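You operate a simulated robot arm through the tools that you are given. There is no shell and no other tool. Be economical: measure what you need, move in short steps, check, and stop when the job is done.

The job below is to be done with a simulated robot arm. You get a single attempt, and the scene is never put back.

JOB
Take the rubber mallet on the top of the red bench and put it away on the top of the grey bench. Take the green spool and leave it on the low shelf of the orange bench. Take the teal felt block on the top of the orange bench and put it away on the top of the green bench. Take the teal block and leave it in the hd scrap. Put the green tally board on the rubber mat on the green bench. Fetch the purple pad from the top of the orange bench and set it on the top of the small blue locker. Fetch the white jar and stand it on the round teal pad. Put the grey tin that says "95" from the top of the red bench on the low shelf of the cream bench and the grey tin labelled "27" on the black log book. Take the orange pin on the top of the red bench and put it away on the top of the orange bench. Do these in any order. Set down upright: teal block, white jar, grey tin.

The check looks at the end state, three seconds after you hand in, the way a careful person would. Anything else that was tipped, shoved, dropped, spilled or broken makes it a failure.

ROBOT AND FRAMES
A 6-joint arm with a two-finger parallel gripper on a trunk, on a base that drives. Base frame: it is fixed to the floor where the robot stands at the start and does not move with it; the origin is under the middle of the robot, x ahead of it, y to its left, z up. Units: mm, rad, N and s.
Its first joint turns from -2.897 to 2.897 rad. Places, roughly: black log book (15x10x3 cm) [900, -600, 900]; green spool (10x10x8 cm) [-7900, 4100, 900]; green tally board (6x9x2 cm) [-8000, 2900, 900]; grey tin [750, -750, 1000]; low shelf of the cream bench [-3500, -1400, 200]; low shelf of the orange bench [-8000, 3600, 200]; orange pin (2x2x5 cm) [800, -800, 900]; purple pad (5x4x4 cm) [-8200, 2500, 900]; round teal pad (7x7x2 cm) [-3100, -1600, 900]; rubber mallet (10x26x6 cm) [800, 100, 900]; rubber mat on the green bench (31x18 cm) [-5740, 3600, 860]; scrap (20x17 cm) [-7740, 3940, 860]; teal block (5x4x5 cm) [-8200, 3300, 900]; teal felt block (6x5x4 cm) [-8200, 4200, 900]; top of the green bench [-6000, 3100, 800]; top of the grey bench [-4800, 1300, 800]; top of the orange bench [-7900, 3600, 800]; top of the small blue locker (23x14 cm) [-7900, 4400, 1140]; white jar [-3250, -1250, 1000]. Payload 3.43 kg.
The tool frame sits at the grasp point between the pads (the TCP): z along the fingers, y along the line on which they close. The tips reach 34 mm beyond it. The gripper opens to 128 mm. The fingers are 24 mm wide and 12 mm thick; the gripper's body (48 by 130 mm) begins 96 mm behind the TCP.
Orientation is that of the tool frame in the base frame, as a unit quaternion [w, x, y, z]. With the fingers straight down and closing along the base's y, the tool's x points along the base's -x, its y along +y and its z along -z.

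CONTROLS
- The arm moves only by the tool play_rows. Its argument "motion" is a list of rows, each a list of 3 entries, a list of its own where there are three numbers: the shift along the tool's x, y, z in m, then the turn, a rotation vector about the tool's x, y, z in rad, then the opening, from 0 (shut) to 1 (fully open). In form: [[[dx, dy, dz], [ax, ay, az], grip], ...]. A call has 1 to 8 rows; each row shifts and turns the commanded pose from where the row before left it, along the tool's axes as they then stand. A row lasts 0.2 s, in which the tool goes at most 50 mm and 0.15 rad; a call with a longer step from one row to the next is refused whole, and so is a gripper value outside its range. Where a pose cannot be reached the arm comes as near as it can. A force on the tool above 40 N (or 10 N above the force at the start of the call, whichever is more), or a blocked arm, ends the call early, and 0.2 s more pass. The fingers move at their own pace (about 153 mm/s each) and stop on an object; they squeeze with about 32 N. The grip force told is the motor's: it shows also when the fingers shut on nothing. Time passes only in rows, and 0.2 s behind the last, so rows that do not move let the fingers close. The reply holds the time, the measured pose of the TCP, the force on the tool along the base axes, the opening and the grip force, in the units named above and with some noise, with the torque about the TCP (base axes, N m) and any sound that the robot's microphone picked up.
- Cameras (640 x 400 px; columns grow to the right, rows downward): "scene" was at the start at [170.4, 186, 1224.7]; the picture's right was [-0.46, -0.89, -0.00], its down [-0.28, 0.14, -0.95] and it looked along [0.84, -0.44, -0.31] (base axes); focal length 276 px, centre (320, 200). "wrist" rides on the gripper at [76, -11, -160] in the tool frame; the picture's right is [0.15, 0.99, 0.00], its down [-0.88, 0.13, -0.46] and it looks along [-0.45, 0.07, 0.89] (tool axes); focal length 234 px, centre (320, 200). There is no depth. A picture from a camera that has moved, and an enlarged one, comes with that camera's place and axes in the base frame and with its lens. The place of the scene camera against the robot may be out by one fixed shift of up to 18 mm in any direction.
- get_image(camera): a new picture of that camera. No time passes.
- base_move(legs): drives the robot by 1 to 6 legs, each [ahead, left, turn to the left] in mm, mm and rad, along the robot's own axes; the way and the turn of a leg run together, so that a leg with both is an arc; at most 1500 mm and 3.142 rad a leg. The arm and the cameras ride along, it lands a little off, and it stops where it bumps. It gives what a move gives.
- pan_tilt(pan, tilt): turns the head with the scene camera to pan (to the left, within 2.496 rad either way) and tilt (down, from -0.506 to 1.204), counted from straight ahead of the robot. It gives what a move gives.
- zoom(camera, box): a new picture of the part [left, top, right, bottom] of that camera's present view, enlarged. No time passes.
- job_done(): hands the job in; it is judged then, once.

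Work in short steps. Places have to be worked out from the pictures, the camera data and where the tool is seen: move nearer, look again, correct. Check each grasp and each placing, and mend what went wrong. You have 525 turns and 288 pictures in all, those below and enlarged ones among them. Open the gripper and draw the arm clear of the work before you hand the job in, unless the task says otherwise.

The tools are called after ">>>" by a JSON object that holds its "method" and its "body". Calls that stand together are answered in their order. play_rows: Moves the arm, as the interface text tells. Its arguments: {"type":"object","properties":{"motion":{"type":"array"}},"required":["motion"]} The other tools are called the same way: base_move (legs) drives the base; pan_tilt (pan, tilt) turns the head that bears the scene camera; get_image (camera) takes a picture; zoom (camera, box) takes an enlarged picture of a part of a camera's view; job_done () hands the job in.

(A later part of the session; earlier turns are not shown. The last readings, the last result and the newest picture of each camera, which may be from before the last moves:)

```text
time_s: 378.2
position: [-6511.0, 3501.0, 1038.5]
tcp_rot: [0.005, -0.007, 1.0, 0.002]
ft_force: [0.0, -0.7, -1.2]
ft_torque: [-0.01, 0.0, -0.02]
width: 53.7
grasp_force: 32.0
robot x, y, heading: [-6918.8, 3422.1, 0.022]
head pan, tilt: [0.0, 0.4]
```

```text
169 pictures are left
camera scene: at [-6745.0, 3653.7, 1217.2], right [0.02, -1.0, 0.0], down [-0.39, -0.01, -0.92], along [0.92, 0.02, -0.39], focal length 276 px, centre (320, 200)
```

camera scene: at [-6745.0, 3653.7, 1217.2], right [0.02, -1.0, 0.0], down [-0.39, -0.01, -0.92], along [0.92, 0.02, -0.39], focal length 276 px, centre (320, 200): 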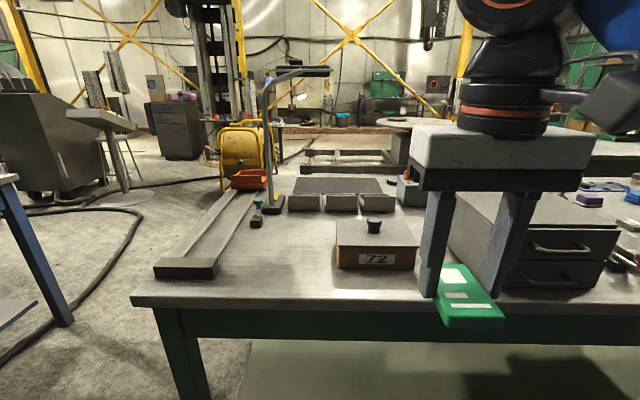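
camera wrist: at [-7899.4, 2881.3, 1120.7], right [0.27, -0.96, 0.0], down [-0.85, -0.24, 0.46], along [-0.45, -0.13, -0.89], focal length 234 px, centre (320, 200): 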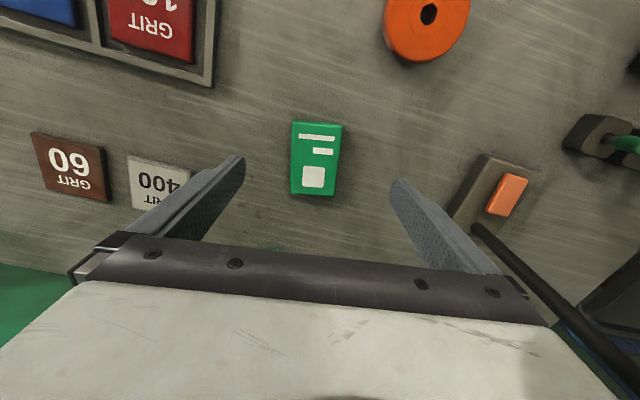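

The rubber mat lies at the far side of the bench, (-5744,3597). As with the jar, I'll need a tilted tool to reach it, so I first set the board down on a free spot at the bench's near left and regrip it tilted.

>>> {"method": "base_move", "body": {"legs": [[130, 300, -0.022]]}}

>>> {"method": "play_rows", "body": {"motion": [[[-0.045, -0.015, 0], [0, 0, 0], 0], [[-0.045, -0.015, 0], [0, 0, 0], 0], [[-0.045, -0.015, 0], [0, 0, 0], 0], [[-0.04, 0, 0], [0, 0, 0], 0], [[0, 0, 0], [0, 0, 0], 0]]}}

>>> {"method": "get_image", "body": {"camera": "wrist"}}

>>> {"method": "get_image", "body": {"camera": "scene"}}

```text
time_s: 380.4
position: [-6382.3, 3794.2, 1038.2]
tcp_rot: [0.004, 0.004, 1.0, 0.002]
ft_force: [0.2, -0.7, 0.3]
ft_torque: [-0.02, -0.01, 0.01]
width: 53.9
grasp_force: 31.9
robot x, y, heading: [-6790.9, 3723.6, -0.0]
head pan, tilt: [0.0, 0.4]
```

```text
time_s: 381.6
position: [-6208.7, 3745.0, 1039.9]
tcp_rot: [0.005, 0.005, 1.0, 0.002]
ft_force: [0.2, -1.0, 0.6]
ft_torque: [0.02, -0.02, 0.01]
width: 54.0
grasp_force: 32.5
robot x, y, heading: [-6793.3, 3721.8, 0.001]
head pan, tilt: [0.0, 0.4]
```

```text
168 pictures are left
camera wrist: at [-6285.4, 3733.9, 1199.4], right [-0.14, 0.99, 0.0], down [0.88, 0.12, 0.46], along [0.46, 0.07, -0.89], focal length 234 px, centre (320, 200)
```

wrist: 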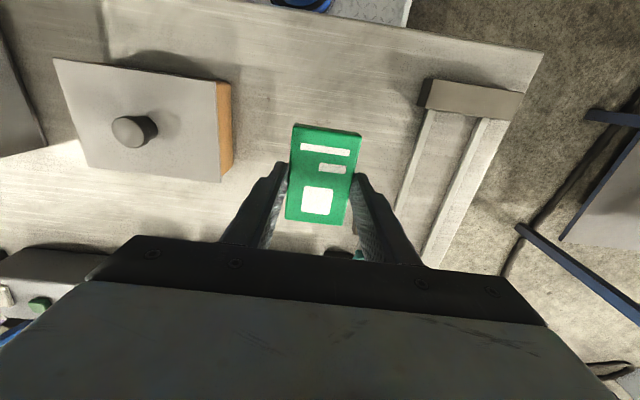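

```text
167 pictures are left
camera scene: at [-6613.5, 3950.7, 1217.2], right [0.0, -1.0, 0.0], down [-0.39, 0.0, -0.92], along [0.92, 0.0, -0.39], focal length 276 px, centre (320, 200)
```

scene: 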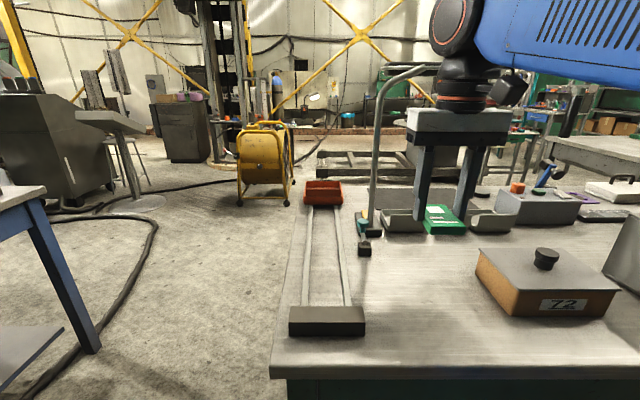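

There's a tall crook stand near (-5967,3812), so the approach to the mat must stay around y≈3540. Here below is a clear patch; I set the board down.

>>> {"method": "play_rows", "body": {"motion": [[[0, 0, 0.045], [0, 0, 0], 0], [[0, 0, 0.045], [0, 0, 0], 0], [[0, 0, 0.045], [0, 0, 0], 0], [[0, 0, 0.004], [0, 0, 0], 0], [[0, 0, 0.004], [0, 0, 0], 0], [[0, 0, 0], [0, 0, 0], 0]]}}

>>> {"method": "play_rows", "body": {"motion": [[[0, 0, 0.003], [0, 0, 0], 0], [[0, 0, 0.003], [0, 0, 0], 0], [[0, 0, 0.003], [0, 0, 0], 0]]}}

```text
time_s: 383.0
position: [-6207.6, 3747.7, 897.0]
tcp_rot: [0.004, 0.004, 1.0, 0.002]
ft_force: [0.0, 0.1, -0.5]
ft_torque: [-0.01, -0.01, 0.01]
width: 53.8
grasp_force: 31.7
robot x, y, heading: [-6792.2, 3720.7, 0.004]
head pan, tilt: [0.0, 0.4]
```

```text
time_s: 383.8
position: [-6206.3, 3747.9, 888.3]
tcp_rot: [0.004, 0.005, 1.0, 0.003]
ft_force: [-0.4, 0.8, 5.9]
ft_torque: [-0.13, 0.03, 0.01]
width: 53.8
grasp_force: 31.6
robot x, y, heading: [-6799.3, 3724.0, 0.004]
head pan, tilt: [0.0, 0.4]
```

Board down (bench z≈850). I open, rise, tilt 22°, and regrip.

>>> {"method": "play_rows", "body": {"motion": [[[0, 0, 0], [0, 0, 0], 0.7], [[0, 0, 0], [0, 0, 0], 0.8], [[0, 0, -0.04], [0, 0, 0], 0.8], [[0, 0, -0.03], [0, -0.128, 0], 0.8], [[0, 0, 0], [0, -0.128, 0], 0.8], [[0, 0, 0], [0, -0.128, 0], 0.8], [[0, 0, 0], [0, 0, 0], 0.8]]}}

>>> {"method": "get_image", "body": {"camera": "wrist"}}

```text
time_s: 385.4
position: [-6207.1, 3746.8, 956.7]
tcp_rot: [0.194, 0.004, 0.981, 0.0]
ft_force: [-0.1, -0.2, 0.0]
ft_torque: [0.03, 0.0, -0.01]
width: 102.4
grasp_force: 0.0
robot x, y, heading: [-6795.5, 3721.5, 0.003]
head pan, tilt: [0.0, 0.4]
```

```text
166 pictures are left
camera wrist: at [-6338.8, 3736.1, 1076.4], right [-0.13, 0.99, -0.05], down [0.64, 0.12, 0.76], along [0.76, 0.06, -0.65], focal length 234 px, centre (320, 200)
```

wrist: 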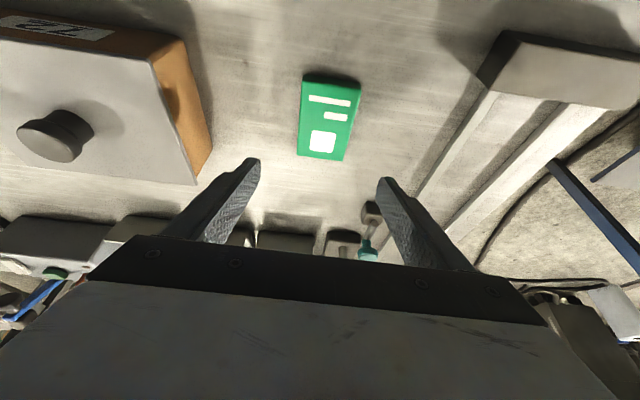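

>>> {"method": "play_rows", "body": {"motion": [[[0.017, 0, 0.03], [0, 0, 0], 0.8], [[0.016, 0, 0.0295], [0, 0, 0], 0.8], [[0, 0, 0], [0, 0, 0], 0.8], [[0, 0, 0], [0, 0, 0], 0], [[0, 0, 0], [0, 0, 0], 0], [[0, 0, 0], [0, 0, 0], 0]]}}

>>> {"method": "play_rows", "body": {"motion": [[[-0.017, 0, -0.041], [0, 0, 0], 0], [[-0.017, 0, -0.041], [0, 0, 0], 0], [[-0.017, 0, -0.041], [0, 0, 0], 0], [[0, 0, 0], [0, 0, 0], 0]]}}

>>> {"method": "get_image", "body": {"camera": "wrist"}}

```text
time_s: 386.8
position: [-6215.9, 3747.2, 890.0]
tcp_rot: [0.195, 0.005, 0.981, 0.0]
ft_force: [-0.4, -0.5, 0.0]
ft_torque: [0.01, 0.04, -0.02]
width: 54.0
grasp_force: 32.0
robot x, y, heading: [-6793.9, 3720.6, -0.001]
head pan, tilt: [0.0, 0.4]
```

```text
time_s: 387.8
position: [-6215.8, 3745.3, 1023.2]
tcp_rot: [0.195, 0.004, 0.981, 0.001]
ft_force: [1.0, -0.3, -0.7]
ft_torque: [0.0, 0.0, 0.0]
width: 53.8
grasp_force: 32.1
robot x, y, heading: [-6794.2, 3720.1, 0.001]
head pan, tilt: [0.0, 0.4]
```

```text
165 pictures are left
camera wrist: at [-6347.4, 3735.4, 1142.2], right [-0.13, 0.99, -0.05], down [0.64, 0.12, 0.76], along [0.76, 0.06, -0.65], focal length 234 px, centre (320, 200)
```

wrist: 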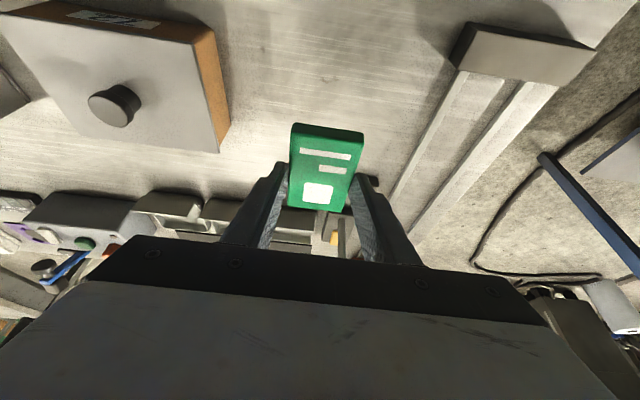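

Held level. I shift the base right to y≈3520 and back a little, then extend toward the mat.

>>> {"method": "base_move", "body": {"legs": [[-30, -200, 0]]}}

>>> {"method": "play_rows", "body": {"motion": [[[-0.0416, 0, 0.0171], [0, 0, 0], 0], [[-0.0416, 0, 0.0171], [0, 0, 0], 0], [[-0.0416, 0, 0.0171], [0, 0, 0], 0], [[-0.0416, 0, 0.0171], [0, 0, 0], 0], [[-0.0416, 0, 0.0171], [0, 0, 0], 0], [[-0.0416, 0, 0.0171], [0, 0, 0], 0], [[0, 0, 0], [0, 0, 0], 0]]}}

>>> {"method": "get_image", "body": {"camera": "wrist"}}

>>> {"method": "get_image", "body": {"camera": "scene"}}

```text
time_s: 389.4
position: [-6245.3, 3546.3, 1024.4]
tcp_rot: [0.195, 0.004, 0.981, 0.001]
ft_force: [0.1, 1.0, -0.5]
ft_torque: [0.01, 0.0, -0.03]
width: 54.0
grasp_force: 32.0
robot x, y, heading: [-6821.9, 3522.4, -0.001]
head pan, tilt: [0.0, 0.4]
```

```text
time_s: 391.0
position: [-5976.2, 3544.0, 1024.4]
tcp_rot: [0.195, 0.004, 0.981, 0.001]
ft_force: [-0.3, -0.2, -0.4]
ft_torque: [-0.01, 0.0, -0.04]
width: 53.8
grasp_force: 32.0
robot x, y, heading: [-6823.1, 3520.5, 0.002]
head pan, tilt: [0.0, 0.4]
```

```text
164 pictures are left
camera wrist: at [-6107.2, 3532.6, 1142.2], right [-0.13, 0.99, -0.05], down [0.64, 0.12, 0.76], along [0.76, 0.06, -0.65], focal length 234 px, centre (320, 200)
```

wrist: 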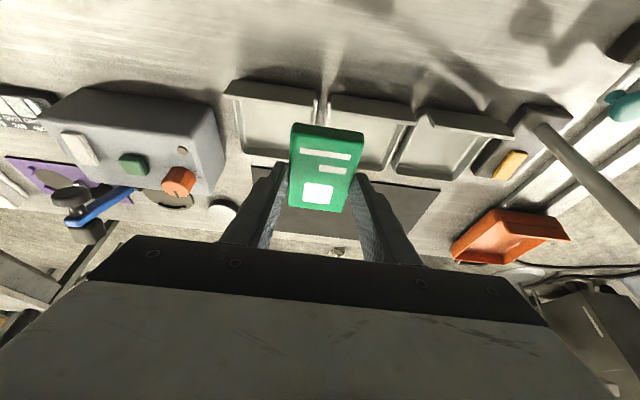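

```text
163 pictures are left
camera scene: at [-6643.5, 3751.2, 1217.2], right [0.0, -1.0, 0.0], down [-0.39, 0.0, -0.92], along [0.92, 0.0, -0.39], focal length 276 px, centre (320, 200)
```

scene: 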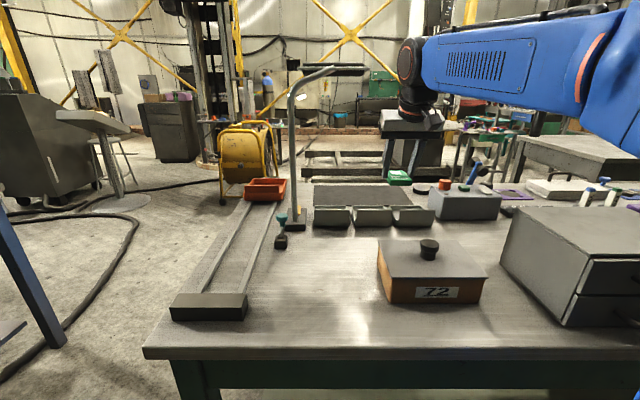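

The mat spans about x -5838…-5658, y 3439…3761. I advance so the board is over it.

>>> {"method": "play_rows", "body": {"motion": [[[-0.0416, 0.005, 0.0171], [0, 0, 0], 0], [[-0.0416, 0.006, 0.0171], [0, 0, 0], 0], [[-0.0416, 0, 0.0171], [0, 0, 0], 0], [[-0.0416, 0, 0.0171], [0, 0, 0], 0], [[-0.029, 0, 0.012], [0, 0, 0], 0], [[0, 0, 0], [0, 0, 0], 0]]}}

>>> {"method": "get_image", "body": {"camera": "wrist"}}

```text
time_s: 392.4
position: [-5764.9, 3554.5, 1024.9]
tcp_rot: [0.194, 0.004, 0.981, 0.001]
ft_force: [0.7, -0.5, -0.5]
ft_torque: [0.02, 0.0, -0.01]
width: 53.9
grasp_force: 32.3
robot x, y, heading: [-6824.3, 3526.4, 0.001]
head pan, tilt: [0.0, 0.4]
```

```text
162 pictures are left
camera wrist: at [-5895.4, 3543.7, 1143.9], right [-0.13, 0.99, -0.05], down [0.64, 0.12, 0.76], along [0.76, 0.06, -0.65], focal length 234 px, centre (320, 200)
```

wrist: 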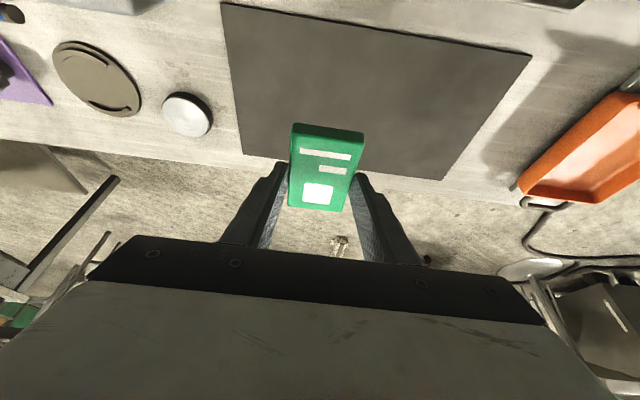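

Over the mat. I lower straight down, slowly at the end.

>>> {"method": "play_rows", "body": {"motion": [[[0.0171, 0, 0.0416], [0, 0, 0], 0], [[0.0171, 0, 0.0416], [0, 0, 0], 0], [[0.0095, 0, 0.0231], [0, 0, 0], 0], [[0.0015, 0, 0.0037], [0, 0, 0], 0], [[0, 0, 0], [0, 0, 0], 0]]}}

>>> {"method": "play_rows", "body": {"motion": [[[0.0011, 0, 0.0028], [0, 0, 0], 0], [[0.0011, 0, 0.0028], [0, 0, 0], 0], [[0, 0, 0], [0, 0, 0], 0]]}}

```text
time_s: 393.6
position: [-5765.2, 3553.7, 905.1]
tcp_rot: [0.195, 0.004, 0.981, 0.001]
ft_force: [0.0, 0.0, -0.8]
ft_torque: [0.03, 0.02, -0.02]
width: 54.0
grasp_force: 32.9
robot x, y, heading: [-6824.4, 3520.5, 0.004]
head pan, tilt: [0.0, 0.4]
```

```text
time_s: 394.4
position: [-5765.0, 3554.9, 899.5]
tcp_rot: [0.194, 0.005, 0.981, 0.0]
ft_force: [-0.3, 0.1, -0.4]
ft_torque: [-0.03, -0.02, 0.02]
width: 53.9
grasp_force: 32.2
robot x, y, heading: [-6820.8, 3520.0, 0.0]
head pan, tilt: [0.0, 0.4]
```

>>> {"method": "play_rows", "body": {"motion": [[[0.0011, 0, 0.0028], [0, 0, 0], 0], [[0.0008, 0, 0.0018], [0, 0, 0], 0], [[0, 0, 0], [0, 0, 0], 0]]}}

```text
time_s: 395.2
position: [-5764.4, 3555.4, 893.6]
tcp_rot: [0.195, 0.004, 0.981, 0.001]
ft_force: [-1.0, 0.1, -0.7]
ft_torque: [0.02, -0.02, -0.01]
width: 53.7
grasp_force: 32.2
robot x, y, heading: [-6822.6, 3523.7, 0.006]
head pan, tilt: [0.0, 0.4]
```

>>> {"method": "play_rows", "body": {"motion": [[[0.0006, 0, 0.0014], [0, 0, 0], 0], [[0.0006, 0, 0.0014], [0, 0, 0], 0], [[0, 0, 0], [0, 0, 0], 0]]}}

```text
time_s: 396.0
position: [-5763.7, 3556.5, 893.0]
tcp_rot: [0.196, 0.005, 0.981, 0.001]
ft_force: [4.1, -1.9, 15.3]
ft_torque: [-0.15, 0.1, 0.03]
width: 53.9
grasp_force: 32.0
robot x, y, heading: [-6824.0, 3522.9, 0.002]
head pan, tilt: [0.0, 0.4]
```

Contact. I ease off, open and lift away.

>>> {"method": "play_rows", "body": {"motion": [[[-0.0004, 0, -0.0009], [0, 0, 0], 0], [[0, 0, 0], [0, 0, 0], 0.6], [[0, 0, 0], [0, 0, 0], 0.75], [[-0.0171, 0, -0.0416], [0, 0, 0], 0.75], [[-0.0171, 0, -0.0416], [0, 0, 0], 0.75], [[-0.0171, 0, -0.0416], [0, 0, 0], 0.75], [[0, 0, 0], [0, 0, 0], 0.75]]}}

>>> {"method": "get_image", "body": {"camera": "wrist"}}

```text
time_s: 397.6
position: [-5765.3, 3553.5, 1027.0]
tcp_rot: [0.194, 0.004, 0.981, 0.001]
ft_force: [0.7, -0.6, -0.3]
ft_torque: [0.0, 0.01, -0.02]
width: 96.1
grasp_force: 0.1
robot x, y, heading: [-6818.6, 3521.1, 0.004]
head pan, tilt: [0.0, 0.4]
```

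```text
161 pictures are left
camera wrist: at [-5896.5, 3543.3, 1146.5], right [-0.13, 0.99, -0.05], down [0.64, 0.12, 0.76], along [0.76, 0.06, -0.65], focal length 234 px, centre (320, 200)
```

wrist: 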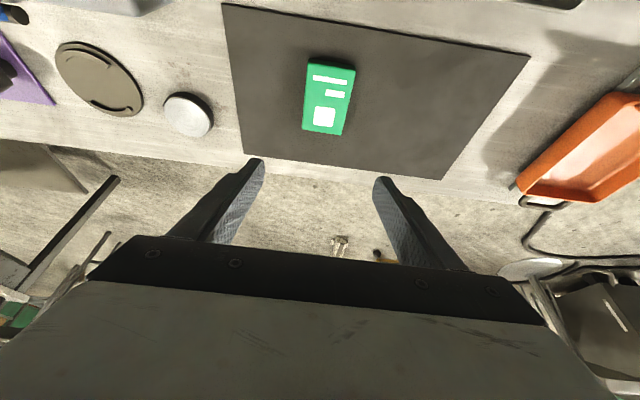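

The board lies on the mat. I retract, level the tool, and turn back to the orange bench.

>>> {"method": "play_rows", "body": {"motion": [[[0.0416, 0, -0.0171], [0, 0, 0], 0.8], [[0.0416, 0, -0.0171], [0, 0, 0], 0.8], [[0.0416, 0, -0.0171], [0, 0, 0], 0.8], [[0.0416, 0, -0.0171], [0, 0, 0], 0.8], [[0.0416, 0, -0.0171], [0, 0, 0], 0.8], [[0.0416, 0, -0.0171], [0, 0, 0], 0.8], [[0.0416, 0, -0.0171], [0, 0, 0], 0.8], [[0.0416, 0, -0.0171], [0, 0, 0], 0.8]]}}

>>> {"method": "play_rows", "body": {"motion": [[[0.0416, 0, -0.0171], [0, 0.128, 0], 0.8], [[0.043, 0, -0.01], [0, 0.128, 0], 0.8], [[0.045, 0, 0], [0, 0.128, 0], 0.8], [[0.045, 0, 0], [0, 0, 0], 0.8], [[0.045, 0, 0], [0, 0, 0], 0.8], [[0.045, 0, 0], [0, 0, 0], 0.8], [[0.02, 0, -0.02], [0, 0, 0], 0.8]]}}

>>> {"method": "base_move", "body": {"legs": [[-100, 150, 0], [0, 0, -3.14]]}}

>>> {"method": "pan_tilt", "body": {"pan": -0.2, "tilt": 0.4}}

>>> {"method": "get_image", "body": {"camera": "scene"}}

```text
time_s: 399.4
position: [-6125.3, 3557.4, 1025.1]
tcp_rot: [0.194, 0.004, 0.981, 0.001]
ft_force: [0.9, 0.4, -0.3]
ft_torque: [-0.02, 0.02, 0.01]
width: 102.5
grasp_force: 0.1
robot x, y, heading: [-6824.4, 3525.0, 0.003]
head pan, tilt: [0.0, 0.4]
```

```text
time_s: 401.0
position: [-6411.4, 3560.1, 1036.6]
tcp_rot: [0.003, 0.005, 1.0, 0.002]
ft_force: [-0.4, -0.3, 0.4]
ft_torque: [0.01, 0.07, -0.02]
width: 102.5
grasp_force: 0.1
robot x, y, heading: [-6826.1, 3519.5, -0.001]
head pan, tilt: [0.0, 0.4]
```

```text
time_s: 409.8
position: [-7334.1, 3633.3, 1037.0]
tcp_rot: [0.001, 1.0, -0.004, -0.005]
ft_force: [0.5, 0.6, -0.1]
ft_torque: [-0.01, 0.02, -0.02]
width: 102.2
grasp_force: 0.1
robot x, y, heading: [-6921.1, 3673.2, -3.14]
head pan, tilt: [0.0, 0.4]
```

```text
time_s: 410.5
position: [-7333.5, 3633.9, 1036.9]
tcp_rot: [0.001, 1.0, -0.004, -0.004]
ft_force: [0.1, -0.3, -0.4]
ft_torque: [0.01, 0.02, -0.01]
width: 102.6
grasp_force: 0.0
robot x, y, heading: [-6921.0, 3674.4, -3.14]
head pan, tilt: [-0.201, 0.4]
```

```text
160 pictures are left
camera scene: at [-7086.6, 3478.7, 1217.2], right [0.2, 0.98, 0.0], down [0.38, -0.08, -0.92], along [-0.9, 0.18, -0.39], focal length 276 px, centre (320, 200)
```

scene: 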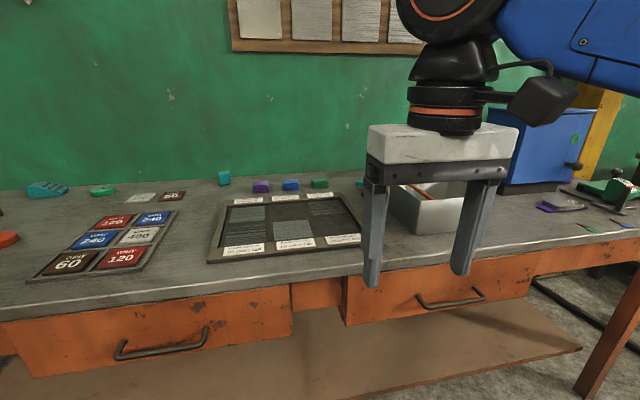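

I move along to the right end of the bench to see the felt block, the spool and the locker.

>>> {"method": "base_move", "body": {"legs": [[0, -550, 0]]}}

>>> {"method": "pan_tilt", "body": {"pan": 0.15, "tilt": 0.4}}

>>> {"method": "get_image", "body": {"camera": "scene"}}

>>> {"method": "zoom", "body": {"camera": "scene", "box": [100, 120, 420, 320]}}

```text
time_s: 413.7
position: [-7334.9, 4181.0, 1037.5]
tcp_rot: [0.003, 1.0, -0.003, -0.004]
ft_force: [-0.3, -0.2, 0.2]
ft_torque: [0.0, -0.03, -0.01]
width: 102.3
grasp_force: 0.1
robot x, y, heading: [-6922.3, 4219.8, -3.136]
head pan, tilt: [-0.201, 0.4]
```

```text
time_s: 414.5
position: [-7335.6, 4182.2, 1036.7]
tcp_rot: [0.002, 1.0, -0.002, -0.004]
ft_force: [-0.2, 0.6, 0.3]
ft_torque: [-0.01, -0.03, -0.06]
width: 102.4
grasp_force: 0.1
robot x, y, heading: [-6928.6, 4218.6, -3.138]
head pan, tilt: [0.15, 0.4]
```

```text
159 pictures are left
camera scene: at [-7088.6, 3994.3, 1217.2], right [-0.15, 0.99, 0.0], down [0.38, 0.06, -0.92], along [-0.91, -0.14, -0.39], focal length 276 px, centre (320, 200)
```

scene: 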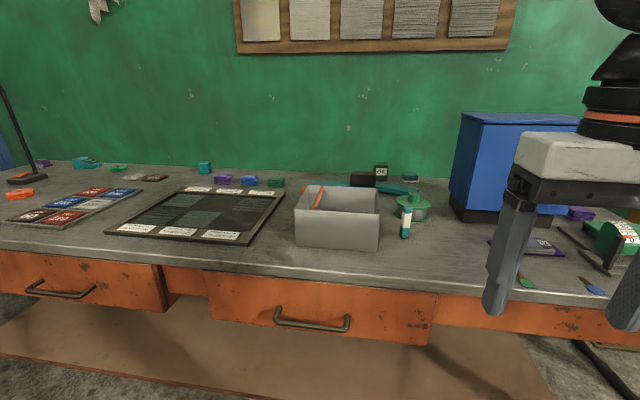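

```text
2.00 times, centred on (260, 220) of scene
camera zoom: at [-7088.6, 3994.3, 1217.2], right [-0.15, 0.99, 0.0], down [0.38, 0.06, -0.92], along [-0.91, -0.14, -0.39], focal length 552 px, centre (440, 160)
```

zoom: 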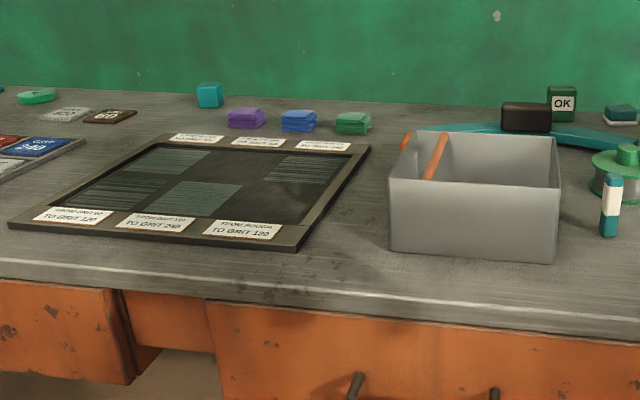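

I enlarge the right part to see the felt block, the spool and the locker well.

>>> {"method": "zoom", "body": {"camera": "scene", "box": [330, 140, 490, 240]}}

>>> {"method": "pan_tilt", "body": {"pan": 0.25, "tilt": 0.7}}

>>> {"method": "get_image", "body": {"camera": "scene"}}

```text
4.00 times, centred on (410, 190) of scene
camera zoom: at [-7088.6, 3994.3, 1217.2], right [-0.15, 0.99, 0.0], down [0.38, 0.06, -0.92], along [-0.91, -0.14, -0.39], focal length 1104 px, centre (-40, 240)
```

zoom: 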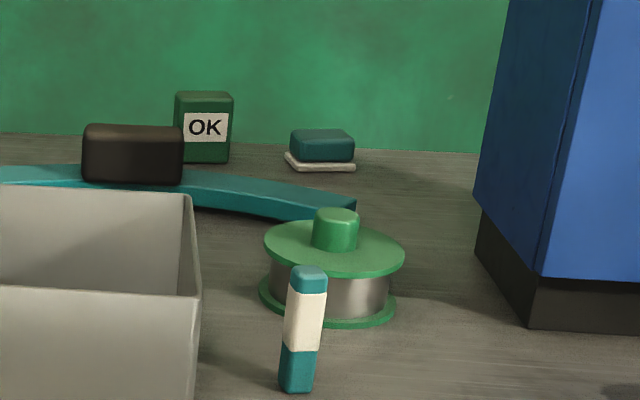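

```text
time_s: 415.3
position: [-7334.9, 4182.2, 1036.4]
tcp_rot: [0.002, 1.0, -0.003, -0.005]
ft_force: [-0.3, 0.3, 0.4]
ft_torque: [-0.01, 0.0, 0.0]
width: 102.2
grasp_force: 0.0
robot x, y, heading: [-6926.6, 4217.0, -3.134]
head pan, tilt: [0.25, 0.7]
```

```text
156 pictures are left
camera scene: at [-7079.3, 3987.1, 1190.4], right [-0.25, 0.97, 0.0], down [0.62, 0.16, -0.77], along [-0.74, -0.19, -0.64], focal length 276 px, centre (320, 200)
```

scene: 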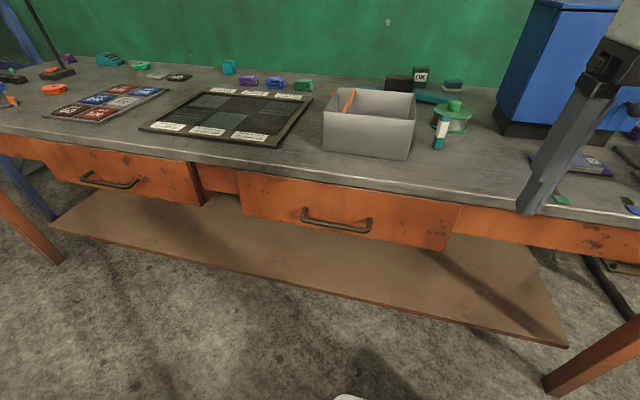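

The felt block is the small teal block at the back, near (-8156,4186). I move the base in, tilt the tool 22° and reach out toward it.

>>> {"method": "base_move", "body": {"legs": [[150, 50, 0]]}}

>>> {"method": "play_rows", "body": {"motion": [[[-0.04, 0, -0.02], [0, -0.128, 0], 0.8], [[-0.04, 0, -0.01], [0, -0.128, 0], 0.8], [[-0.0416, 0, 0.01], [0, -0.128, 0], 0.8], [[-0.0416, 0, 0.0171], [0, 0, 0], 0.8], [[-0.0416, 0, 0.0171], [0, 0, 0], 0.8], [[-0.0416, 0, 0.0171], [0, 0, 0], 0.8], [[-0.0416, 0, 0.0171], [0, 0, 0], 0.8], [[0, 0, 0], [0, 0, 0], 0.8]]}}

>>> {"method": "play_rows", "body": {"motion": [[[-0.0416, 0, 0.0171], [0, 0, 0], 0.8], [[-0.0416, 0, 0.0171], [0, 0, 0], 0.8], [[-0.0416, 0, 0.0171], [0, 0, 0], 0.8], [[0, 0, 0], [0, 0, 0], 0.8]]}}

>>> {"method": "get_image", "body": {"camera": "wrist"}}

```text
time_s: 416.7
position: [-7485.1, 4130.1, 1037.1]
tcp_rot: [0.002, 1.0, -0.002, -0.004]
ft_force: [-0.4, -0.1, 0.3]
ft_torque: [0.01, 0.05, 0.05]
width: 102.4
grasp_force: 0.2
robot x, y, heading: [-7074.4, 4164.8, -3.135]
head pan, tilt: [0.25, 0.7]
```

```text
time_s: 418.5
position: [-7784.5, 4132.6, 1075.8]
tcp_rot: [0.001, 0.981, -0.003, -0.195]
ft_force: [0.0, -0.2, 0.6]
ft_torque: [0.02, 0.04, 0.03]
width: 102.3
grasp_force: 0.1
robot x, y, heading: [-7074.4, 4171.9, -3.142]
head pan, tilt: [0.25, 0.7]
```

```text
time_s: 419.5
position: [-7920.2, 4132.0, 1074.7]
tcp_rot: [0.001, 0.981, -0.004, -0.195]
ft_force: [-0.5, 0.3, 0.2]
ft_torque: [-0.03, -0.02, -0.02]
width: 102.7
grasp_force: 0.0
robot x, y, heading: [-7075.5, 4170.6, -3.141]
head pan, tilt: [0.25, 0.7]
```

```text
155 pictures are left
camera wrist: at [-7788.9, 4142.5, 1193.7], right [0.13, -0.99, -0.05], down [-0.64, -0.12, 0.76], along [-0.76, -0.06, -0.65], focal length 234 px, centre (320, 200)
```

wrist: 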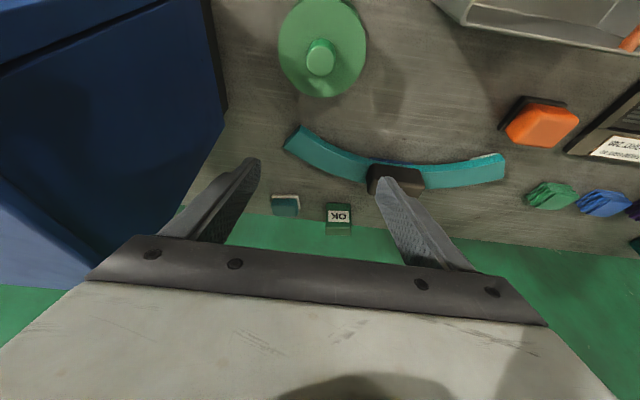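

The felt block is at about (-8190,4187). I move the base 30 mm ahead, line up and go closer.

>>> {"method": "base_move", "body": {"legs": [[30, 0, 0]]}}

>>> {"method": "play_rows", "body": {"motion": [[[-0.035, -0.027, 0.0144], [0, 0, 0], 0.8], [[-0.035, -0.028, 0.0144], [0, 0, 0], 0.8], [[-0.02, 0, 0.035], [0, 0, 0], 0.7], [[-0.01, 0, 0.035], [0, 0, 0], 0.7], [[0, 0, 0], [0, 0, 0], 0.7]]}}

>>> {"method": "get_image", "body": {"camera": "wrist"}}

```text
time_s: 420.4
position: [-7950.2, 4130.7, 1076.3]
tcp_rot: [0.001, 0.981, -0.003, -0.195]
ft_force: [0.8, 0.4, 0.3]
ft_torque: [0.01, -0.03, 0.0]
width: 102.2
grasp_force: 0.0
robot x, y, heading: [-7105.5, 4168.9, -3.135]
head pan, tilt: [0.25, 0.7]
```

```text
time_s: 421.6
position: [-8080.2, 4187.4, 1020.6]
tcp_rot: [0.0, 0.981, -0.004, -0.195]
ft_force: [0.8, -0.9, 1.0]
ft_torque: [0.02, 0.0, 0.01]
width: 89.8
grasp_force: 0.2
robot x, y, heading: [-7106.9, 4171.8, -3.139]
head pan, tilt: [0.25, 0.7]
```

```text
154 pictures are left
camera wrist: at [-7948.8, 4198.2, 1139.3], right [0.13, -0.99, -0.05], down [-0.64, -0.12, 0.76], along [-0.76, -0.06, -0.65], focal length 234 px, centre (320, 200)
```

wrist: 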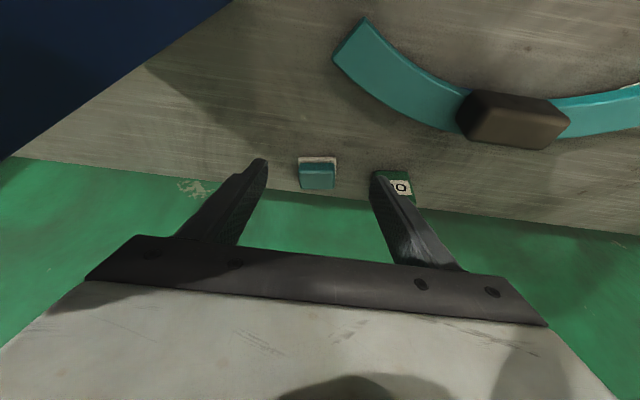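

Felt block at (-8195,4186), turned slightly. I adjust yaw, then move in along the tool axis.

>>> {"method": "play_rows", "body": {"motion": [[[-0.04, 0, 0], [-0.045, 0, -0.11], 0.75], [[-0.009, 0, 0.035], [0, 0, 0], 0.75], [[0, 0, 0.04], [0, 0, 0], 0.75], [[0, 0, 0], [0, 0, 0], 0.75]]}}

>>> {"method": "get_image", "body": {"camera": "wrist"}}

```text
time_s: 422.6
position: [-8153.0, 4182.7, 971.2]
tcp_rot: [0.013, 0.979, 0.056, -0.195]
ft_force: [0.2, 0.3, 0.1]
ft_torque: [0.0, 0.01, 0.03]
width: 96.1
grasp_force: 0.0
robot x, y, heading: [-7106.3, 4167.5, -3.135]
head pan, tilt: [0.25, 0.7]
```

```text
153 pictures are left
camera wrist: at [-8024.4, 4208.4, 1089.3], right [0.25, -0.97, -0.05], down [-0.62, -0.2, 0.76], along [-0.74, -0.15, -0.65], focal length 234 px, centre (320, 200)
```

wrist: 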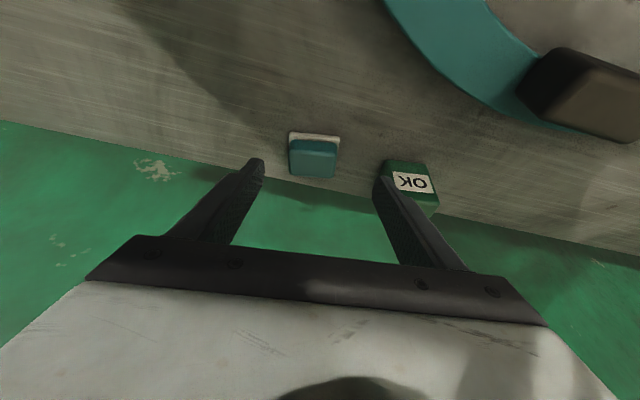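

Aligned now. Final approach and close.

>>> {"method": "play_rows", "body": {"motion": [[[0, -0.007, 0.03], [0, 0, 0], 0.66], [[0, 0, 0.03], [0, 0, 0], 0.66], [[0, 0, 0.024], [0, 0, 0], 0.66], [[0, 0, 0], [0, 0, 0], 0.66]]}}

>>> {"method": "get_image", "body": {"camera": "wrist"}}

```text
time_s: 423.6
position: [-8186.5, 4185.2, 893.4]
tcp_rot: [0.012, 0.979, 0.056, -0.194]
ft_force: [-0.2, -0.2, -0.2]
ft_torque: [-0.01, 0.0, 0.0]
width: 84.6
grasp_force: 0.0
robot x, y, heading: [-7104.4, 4170.4, -3.135]
head pan, tilt: [0.25, 0.7]
```

```text
152 pictures are left
camera wrist: at [-8057.2, 4210.8, 1011.5], right [0.25, -0.97, -0.05], down [-0.62, -0.2, 0.76], along [-0.74, -0.15, -0.65], focal length 234 px, centre (320, 200)
```

wrist: 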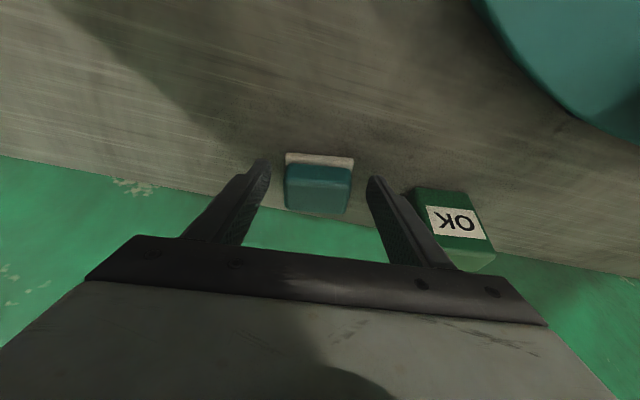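

Block is centred between the fingers. I close, then lift.

>>> {"method": "play_rows", "body": {"motion": [[[0, 0, 0], [0, 0, 0], 0], [[0, 0, 0], [0, 0, 0], 0], [[0, 0, 0], [0, 0, 0], 0]]}}

>>> {"method": "play_rows", "body": {"motion": [[[-0.0171, 0, -0.0416], [0, 0, 0], 0], [[-0.0171, 0, -0.0416], [0, 0, 0], 0], [[-0.0171, 0, -0.0416], [0, 0, 0], 0], [[0.0416, 0, -0.0171], [0, 0, 0], 0], [[0.0416, 0, -0.0171], [0, 0, 0], 0], [[0, 0, 0], [0, 0, 0], 0]]}}

>>> {"method": "get_image", "body": {"camera": "wrist"}}

```text
time_s: 424.4
position: [-8186.3, 4184.7, 893.2]
tcp_rot: [0.012, 0.979, 0.056, -0.195]
ft_force: [0.7, 0.6, -0.5]
ft_torque: [0.03, -0.01, 0.06]
width: 59.4
grasp_force: 32.3
robot x, y, heading: [-7103.3, 4173.7, -3.139]
head pan, tilt: [0.25, 0.7]
```

```text
time_s: 425.8
position: [-8097.8, 4195.4, 1028.6]
tcp_rot: [0.013, 0.979, 0.056, -0.194]
ft_force: [-0.6, 0.0, -0.9]
ft_torque: [-0.02, -0.01, 0.02]
width: 59.5
grasp_force: 32.4
robot x, y, heading: [-7106.6, 4169.0, -3.133]
head pan, tilt: [0.25, 0.7]
```

```text
151 pictures are left
camera wrist: at [-7968.0, 4221.5, 1147.5], right [0.25, -0.97, -0.05], down [-0.62, -0.2, 0.76], along [-0.74, -0.15, -0.65], focal length 234 px, centre (320, 200)
```

wrist: 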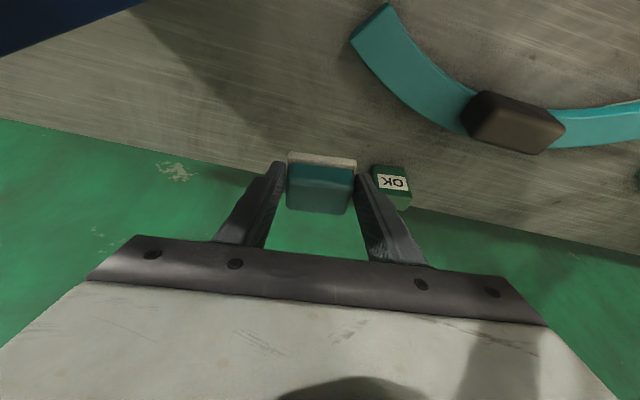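

Held at 59 mm. I retract, turn around, and take it to the free patch on the green bench.

>>> {"method": "play_rows", "body": {"motion": [[[0.0416, 0, -0.0171], [0, 0, 0], 0], [[0.0416, 0, -0.0171], [0, 0, 0], 0], [[0.0416, 0, -0.0171], [0, 0, 0], 0], [[0.0416, 0, -0.0171], [0, 0, 0], 0], [[0.0416, 0, -0.0171], [0, 0, 0], 0], [[0.0416, 0, -0.0171], [0, 0, 0], 0], [[0.0416, 0, -0.0171], [0, 0, 0], 0], [[0.0416, 0, -0.0171], [0, 0, 0], 0]]}}

>>> {"method": "play_rows", "body": {"motion": [[[0.0416, 0, -0.0171], [0, 0, 0], 0], [[0.0416, 0, -0.0171], [0, 0, 0], 0], [[0.0416, 0, -0.0171], [0, 0, 0], 0], [[0, 0, 0], [0, 0, 0], 0]]}}

>>> {"method": "base_move", "body": {"legs": [[-190, 420, 0], [0, 0, -3.14]]}}

>>> {"method": "get_image", "body": {"camera": "wrist"}}

```text
time_s: 426.2
position: [-8060.2, 4199.9, 1032.1]
tcp_rot: [0.011, 0.977, 0.063, -0.203]
ft_force: [-33.2, -0.2, -3.0]
ft_torque: [-0.02, -3.51, 2.16]
width: 59.1
grasp_force: 31.9
robot x, y, heading: [-7107.6, 4168.0, -3.134]
head pan, tilt: [0.25, 0.7]
stopped in row 2: the force on the tool passed its limit at 217 N (the readings are from after the stop); the commanded pose is now the measured one
```

```text
time_s: 426.5
position: [-8060.5, 4200.3, 1031.8]
tcp_rot: [0.01, 0.976, 0.065, -0.206]
ft_force: [-29.1, -0.6, -3.9]
ft_torque: [-0.14, -2.94, 1.88]
width: 59.2
grasp_force: 31.7
robot x, y, heading: [-7108.7, 4169.3, -3.135]
head pan, tilt: [0.25, 0.7]
stopped in row 1: the force on the tool passed its limit at 125 N (the readings are from after the stop); the commanded pose is now the measured one
```

```text
time_s: 427.2
position: [-8060.7, 4198.1, 1032.5]
tcp_rot: [0.009, 0.976, 0.065, -0.208]
ft_force: [-5.7, -0.5, -1.7]
ft_torque: [0.04, -0.67, 0.34]
width: 59.2
grasp_force: 32.0
robot x, y, heading: [-7108.4, 4165.6, -3.138]
head pan, tilt: [0.25, 0.7]
stopped in leg 1: the force on the tool passed its limit at 57 N (the readings are from after the stop); the commanded pose is now the measured one
```

```text
150 pictures are left
camera wrist: at [-7928.1, 4225.5, 1148.7], right [0.26, -0.96, -0.07], down [-0.6, -0.22, 0.77], along [-0.76, -0.16, -0.63], focal length 234 px, centre (320, 200)
```

wrist: 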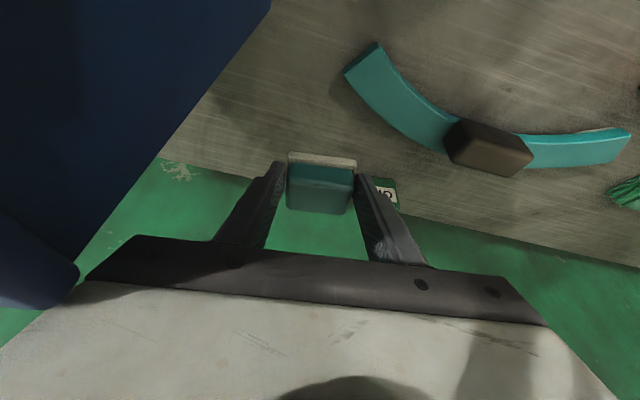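

The left end of the gripper body has caught behind the locker's rear corner. I ease forward a little, slide sideways away from the locker, and then check.

>>> {"method": "play_rows", "body": {"motion": [[[-0.012, 0, 0.005], [0, 0, 0], 0], [[0, 0.02, 0], [0, 0, 0], 0], [[0, 0.03, 0], [0, 0, 0], 0], [[0, 0, 0], [0, 0, 0], 0]]}}

>>> {"method": "get_image", "body": {"camera": "wrist"}}

>>> {"method": "pan_tilt", "body": {"pan": -0.1, "tilt": 0.3}}

>>> {"method": "get_image", "body": {"camera": "scene"}}

```text
time_s: 428.2
position: [-8067.1, 4147.1, 1033.8]
tcp_rot: [0.009, 0.976, 0.065, -0.208]
ft_force: [-0.9, -0.1, -1.1]
ft_torque: [0.02, -0.05, 0.02]
width: 59.4
grasp_force: 31.8
robot x, y, heading: [-7107.5, 4168.2, -3.139]
head pan, tilt: [0.25, 0.7]
```

```text
149 pictures are left
camera wrist: at [-7934.1, 4174.6, 1149.1], right [0.26, -0.96, -0.07], down [-0.6, -0.22, 0.77], along [-0.76, -0.16, -0.63], focal length 234 px, centre (320, 200)
```

wrist: 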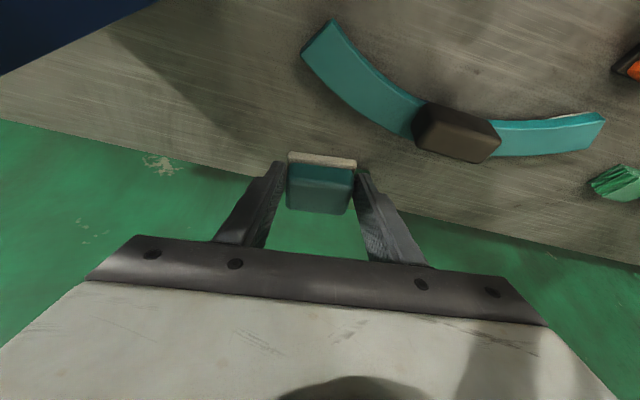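

```text
time_s: 429.1
position: [-8066.8, 4147.2, 1034.1]
tcp_rot: [0.009, 0.976, 0.065, -0.208]
ft_force: [0.0, -0.1, -1.1]
ft_torque: [0.0, -0.02, -0.01]
width: 59.5
grasp_force: 32.5
robot x, y, heading: [-7104.0, 4166.8, -3.137]
head pan, tilt: [-0.099, 0.3]
```

```text
148 pictures are left
camera scene: at [-7269.7, 3964.4, 1226.4], right [0.09, 1.0, 0.0], down [0.3, -0.03, -0.95], along [-0.95, 0.09, -0.3], focal length 276 px, centre (320, 200)
```

scene: 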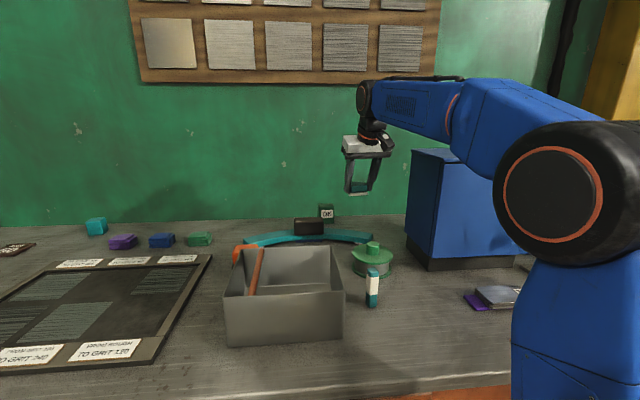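

Free again. I check that the locker hasn't been shifted.

>>> {"method": "zoom", "body": {"camera": "scene", "box": [310, 180, 550, 330]}}

```text
2.67 times, centred on (430, 255) of scene
camera zoom: at [-7269.7, 3964.4, 1226.4], right [0.09, 1.0, 0.0], down [0.3, -0.03, -0.95], along [-0.95, 0.09, -0.3], focal length 736 px, centre (27, 53)
```

zoom: 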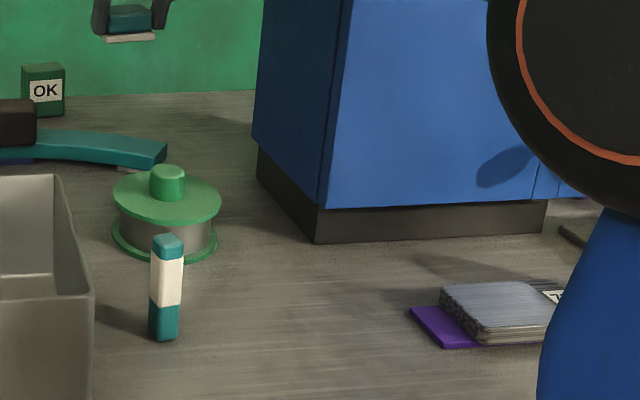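

The locker is where it was: x -7849…-7980, y 4290…4528. I retract straight back at y≈4147, clear of it.

>>> {"method": "play_rows", "body": {"motion": [[[0.0408, 0.0058, -0.0182], [0, 0, 0], 0], [[0.0408, 0.0058, -0.0182], [0, 0, 0], 0], [[0.0408, 0.0058, -0.0182], [0, 0, 0], 0], [[0.0408, 0.0058, -0.0182], [0, 0, 0], 0], [[0.0408, 0.0058, -0.0182], [0, 0, 0], 0], [[0.0408, 0.0058, -0.0182], [0, 0, 0], 0], [[0.0408, 0.0058, -0.0182], [0, 0, 0], 0], [[0.0408, 0.0058, -0.0182], [0, 0, 0], 0]]}}

>>> {"method": "play_rows", "body": {"motion": [[[0.0408, 0.0058, -0.0182], [0, 0, 0], 0], [[0.0408, 0.0058, -0.0182], [0, 0, 0], 0], [[0.0408, 0.0058, -0.0182], [0, 0, 0], 0], [[0, 0, 0], [0, 0, 0], 0]]}}

```text
time_s: 430.9
position: [-7704.4, 4147.2, 1031.3]
tcp_rot: [0.008, 0.976, 0.065, -0.208]
ft_force: [-0.2, -0.1, -0.8]
ft_torque: [0.0, -0.06, -0.01]
width: 59.3
grasp_force: 32.2
robot x, y, heading: [-7105.4, 4170.2, -3.133]
head pan, tilt: [-0.099, 0.3]
```

```text
time_s: 431.9
position: [-7568.7, 4147.5, 1032.8]
tcp_rot: [0.009, 0.976, 0.066, -0.207]
ft_force: [-0.2, -1.2, -0.7]
ft_torque: [-0.04, -0.02, 0.02]
width: 59.2
grasp_force: 31.8
robot x, y, heading: [-7105.4, 4166.7, -3.139]
head pan, tilt: [-0.099, 0.3]
```

>>> {"method": "base_move", "body": {"legs": [[-190, 420, 0], [0, 0, -3.14], [100, 0, 0]]}}

>>> {"method": "get_image", "body": {"camera": "wrist"}}

```text
time_s: 442.7
position: [-6346.2, 3764.6, 1033.4]
tcp_rot: [0.208, -0.06, 0.976, 0.008]
ft_force: [0.3, 0.3, -0.6]
ft_torque: [0.0, 0.0, -0.02]
width: 59.2
grasp_force: 31.6
robot x, y, heading: [-6814.5, 3754.0, -0.008]
head pan, tilt: [-0.099, 0.3]
```

```text
146 pictures are left
camera wrist: at [-6478.7, 3737.4, 1148.7], right [-0.25, 0.97, -0.07], down [0.6, 0.21, 0.77], along [0.76, 0.15, -0.63], focal length 234 px, centre (320, 200)
```

wrist: 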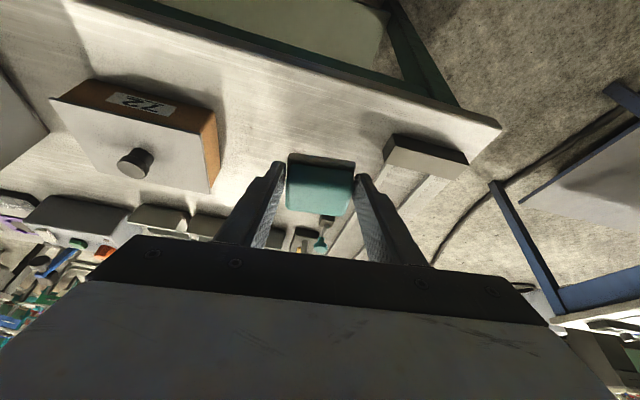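

I move over the free patch at about (-6215,3750) and lower.

>>> {"method": "play_rows", "body": {"motion": [[[-0.0294, -0.0074, 0.013], [0, 0, 0], 0], [[-0.0294, -0.0074, 0.013], [0, 0, 0], 0], [[-0.0294, -0.0074, 0.013], [0, 0, 0], 0], [[-0.0294, -0.0074, 0.013], [0, 0, 0], 0], [[0.017, 0, 0.038], [0, 0, 0], 0], [[0.017, 0, 0.038], [0, 0, 0], 0], [[0, 0, 0], [0, 0, 0], 0]]}}

>>> {"method": "get_image", "body": {"camera": "wrist"}}

```text
time_s: 444.3
position: [-6214.5, 3749.4, 950.1]
tcp_rot: [0.208, -0.06, 0.976, 0.008]
ft_force: [-0.7, 0.5, -0.7]
ft_torque: [0.01, 0.01, -0.03]
width: 59.3
grasp_force: 32.3
robot x, y, heading: [-6811.2, 3750.4, -0.004]
head pan, tilt: [-0.099, 0.3]
```

```text
145 pictures are left
camera wrist: at [-6347.0, 3723.3, 1065.7], right [-0.25, 0.97, -0.07], down [0.6, 0.21, 0.77], along [0.76, 0.15, -0.63], focal length 234 px, centre (320, 200)
```

wrist: 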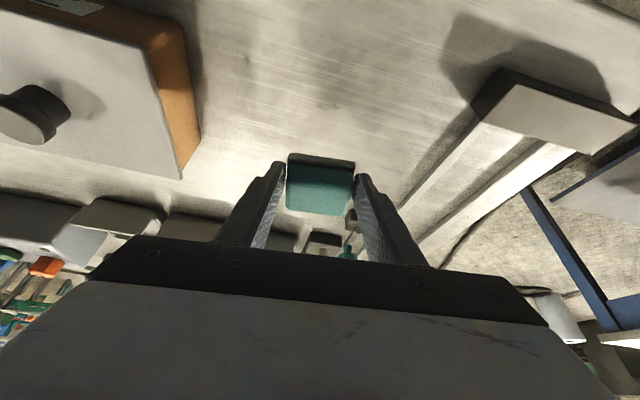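

>>> {"method": "play_rows", "body": {"motion": [[[0.0163, 0, 0.0366], [0, 0, 0], 0], [[0.0033, 0, 0.0073], [0, 0, 0], 0], [[0.0012, 0, 0.0027], [0, 0, 0], 0], [[0.0012, 0, 0.0027], [0, 0, 0], 0], [[0, 0, 0], [0, 0, 0], 0]]}}

>>> {"method": "play_rows", "body": {"motion": [[[0.0008, 0, 0.0018], [0, 0, 0], 0], [[0, 0, 0], [0, 0, 0], 0]]}}

```text
time_s: 445.5
position: [-6215.3, 3748.6, 897.8]
tcp_rot: [0.209, -0.06, 0.976, 0.008]
ft_force: [0.1, 0.1, -0.3]
ft_torque: [-0.01, 0.0, 0.0]
width: 59.2
grasp_force: 31.9
robot x, y, heading: [-6814.6, 3751.8, -0.005]
head pan, tilt: [-0.099, 0.3]
```

```text
time_s: 446.1
position: [-6216.5, 3748.9, 894.6]
tcp_rot: [0.207, -0.06, 0.976, 0.008]
ft_force: [0.0, 0.6, -0.4]
ft_torque: [0.02, 0.03, -0.02]
width: 59.3
grasp_force: 31.8
robot x, y, heading: [-6811.4, 3748.5, -0.004]
head pan, tilt: [-0.099, 0.3]
```

>>> {"method": "play_rows", "body": {"motion": [[[0.0008, 0, 0.0018], [0, 0, 0], 0], [[0.0008, 0, 0.0018], [0, 0, 0], 0], [[0, 0, 0], [0, 0, 0], 0]]}}

```text
time_s: 446.9
position: [-6215.8, 3748.1, 892.4]
tcp_rot: [0.21, -0.06, 0.976, 0.008]
ft_force: [0.6, -3.1, 19.1]
ft_torque: [0.4, 0.04, -0.01]
width: 59.5
grasp_force: 32.0
robot x, y, heading: [-6808.9, 3750.8, -0.001]
head pan, tilt: [-0.099, 0.3]
```

Contact. I ease off, release and lift.

>>> {"method": "play_rows", "body": {"motion": [[[-0.0004, 0, -0.0009], [0, 0, 0], 0], [[0, 0, 0], [0, 0, 0], 0.6], [[0, 0, 0], [0, 0, 0], 0.75], [[-0.0171, 0, -0.0416], [0, 0, 0], 0.75], [[-0.0171, 0, -0.0416], [0, 0, 0], 0.75], [[-0.0171, 0, -0.0416], [0, 0, 0], 0.75], [[0, 0, 0], [0, 0, 0], 0.75]]}}

>>> {"method": "get_image", "body": {"camera": "wrist"}}

```text
time_s: 448.5
position: [-6219.1, 3748.1, 1027.4]
tcp_rot: [0.208, -0.06, 0.976, 0.008]
ft_force: [0.0, -0.3, -0.5]
ft_torque: [-0.03, -0.03, -0.03]
width: 96.0
grasp_force: 0.1
robot x, y, heading: [-6809.6, 3749.5, -0.007]
head pan, tilt: [-0.099, 0.3]
```

```text
144 pictures are left
camera wrist: at [-6351.6, 3721.7, 1143.4], right [-0.25, 0.97, -0.07], down [0.6, 0.21, 0.77], along [0.76, 0.15, -0.63], focal length 234 px, centre (320, 200)
```

wrist: 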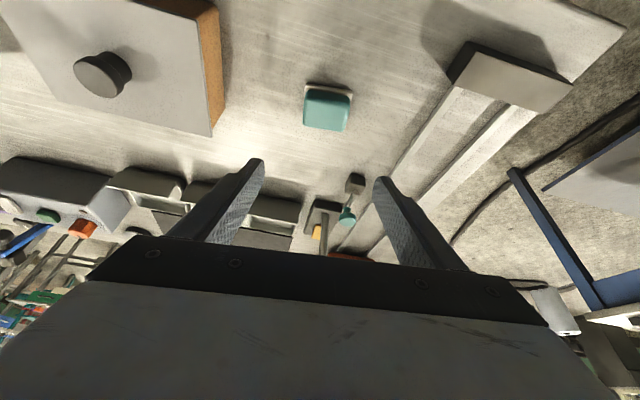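

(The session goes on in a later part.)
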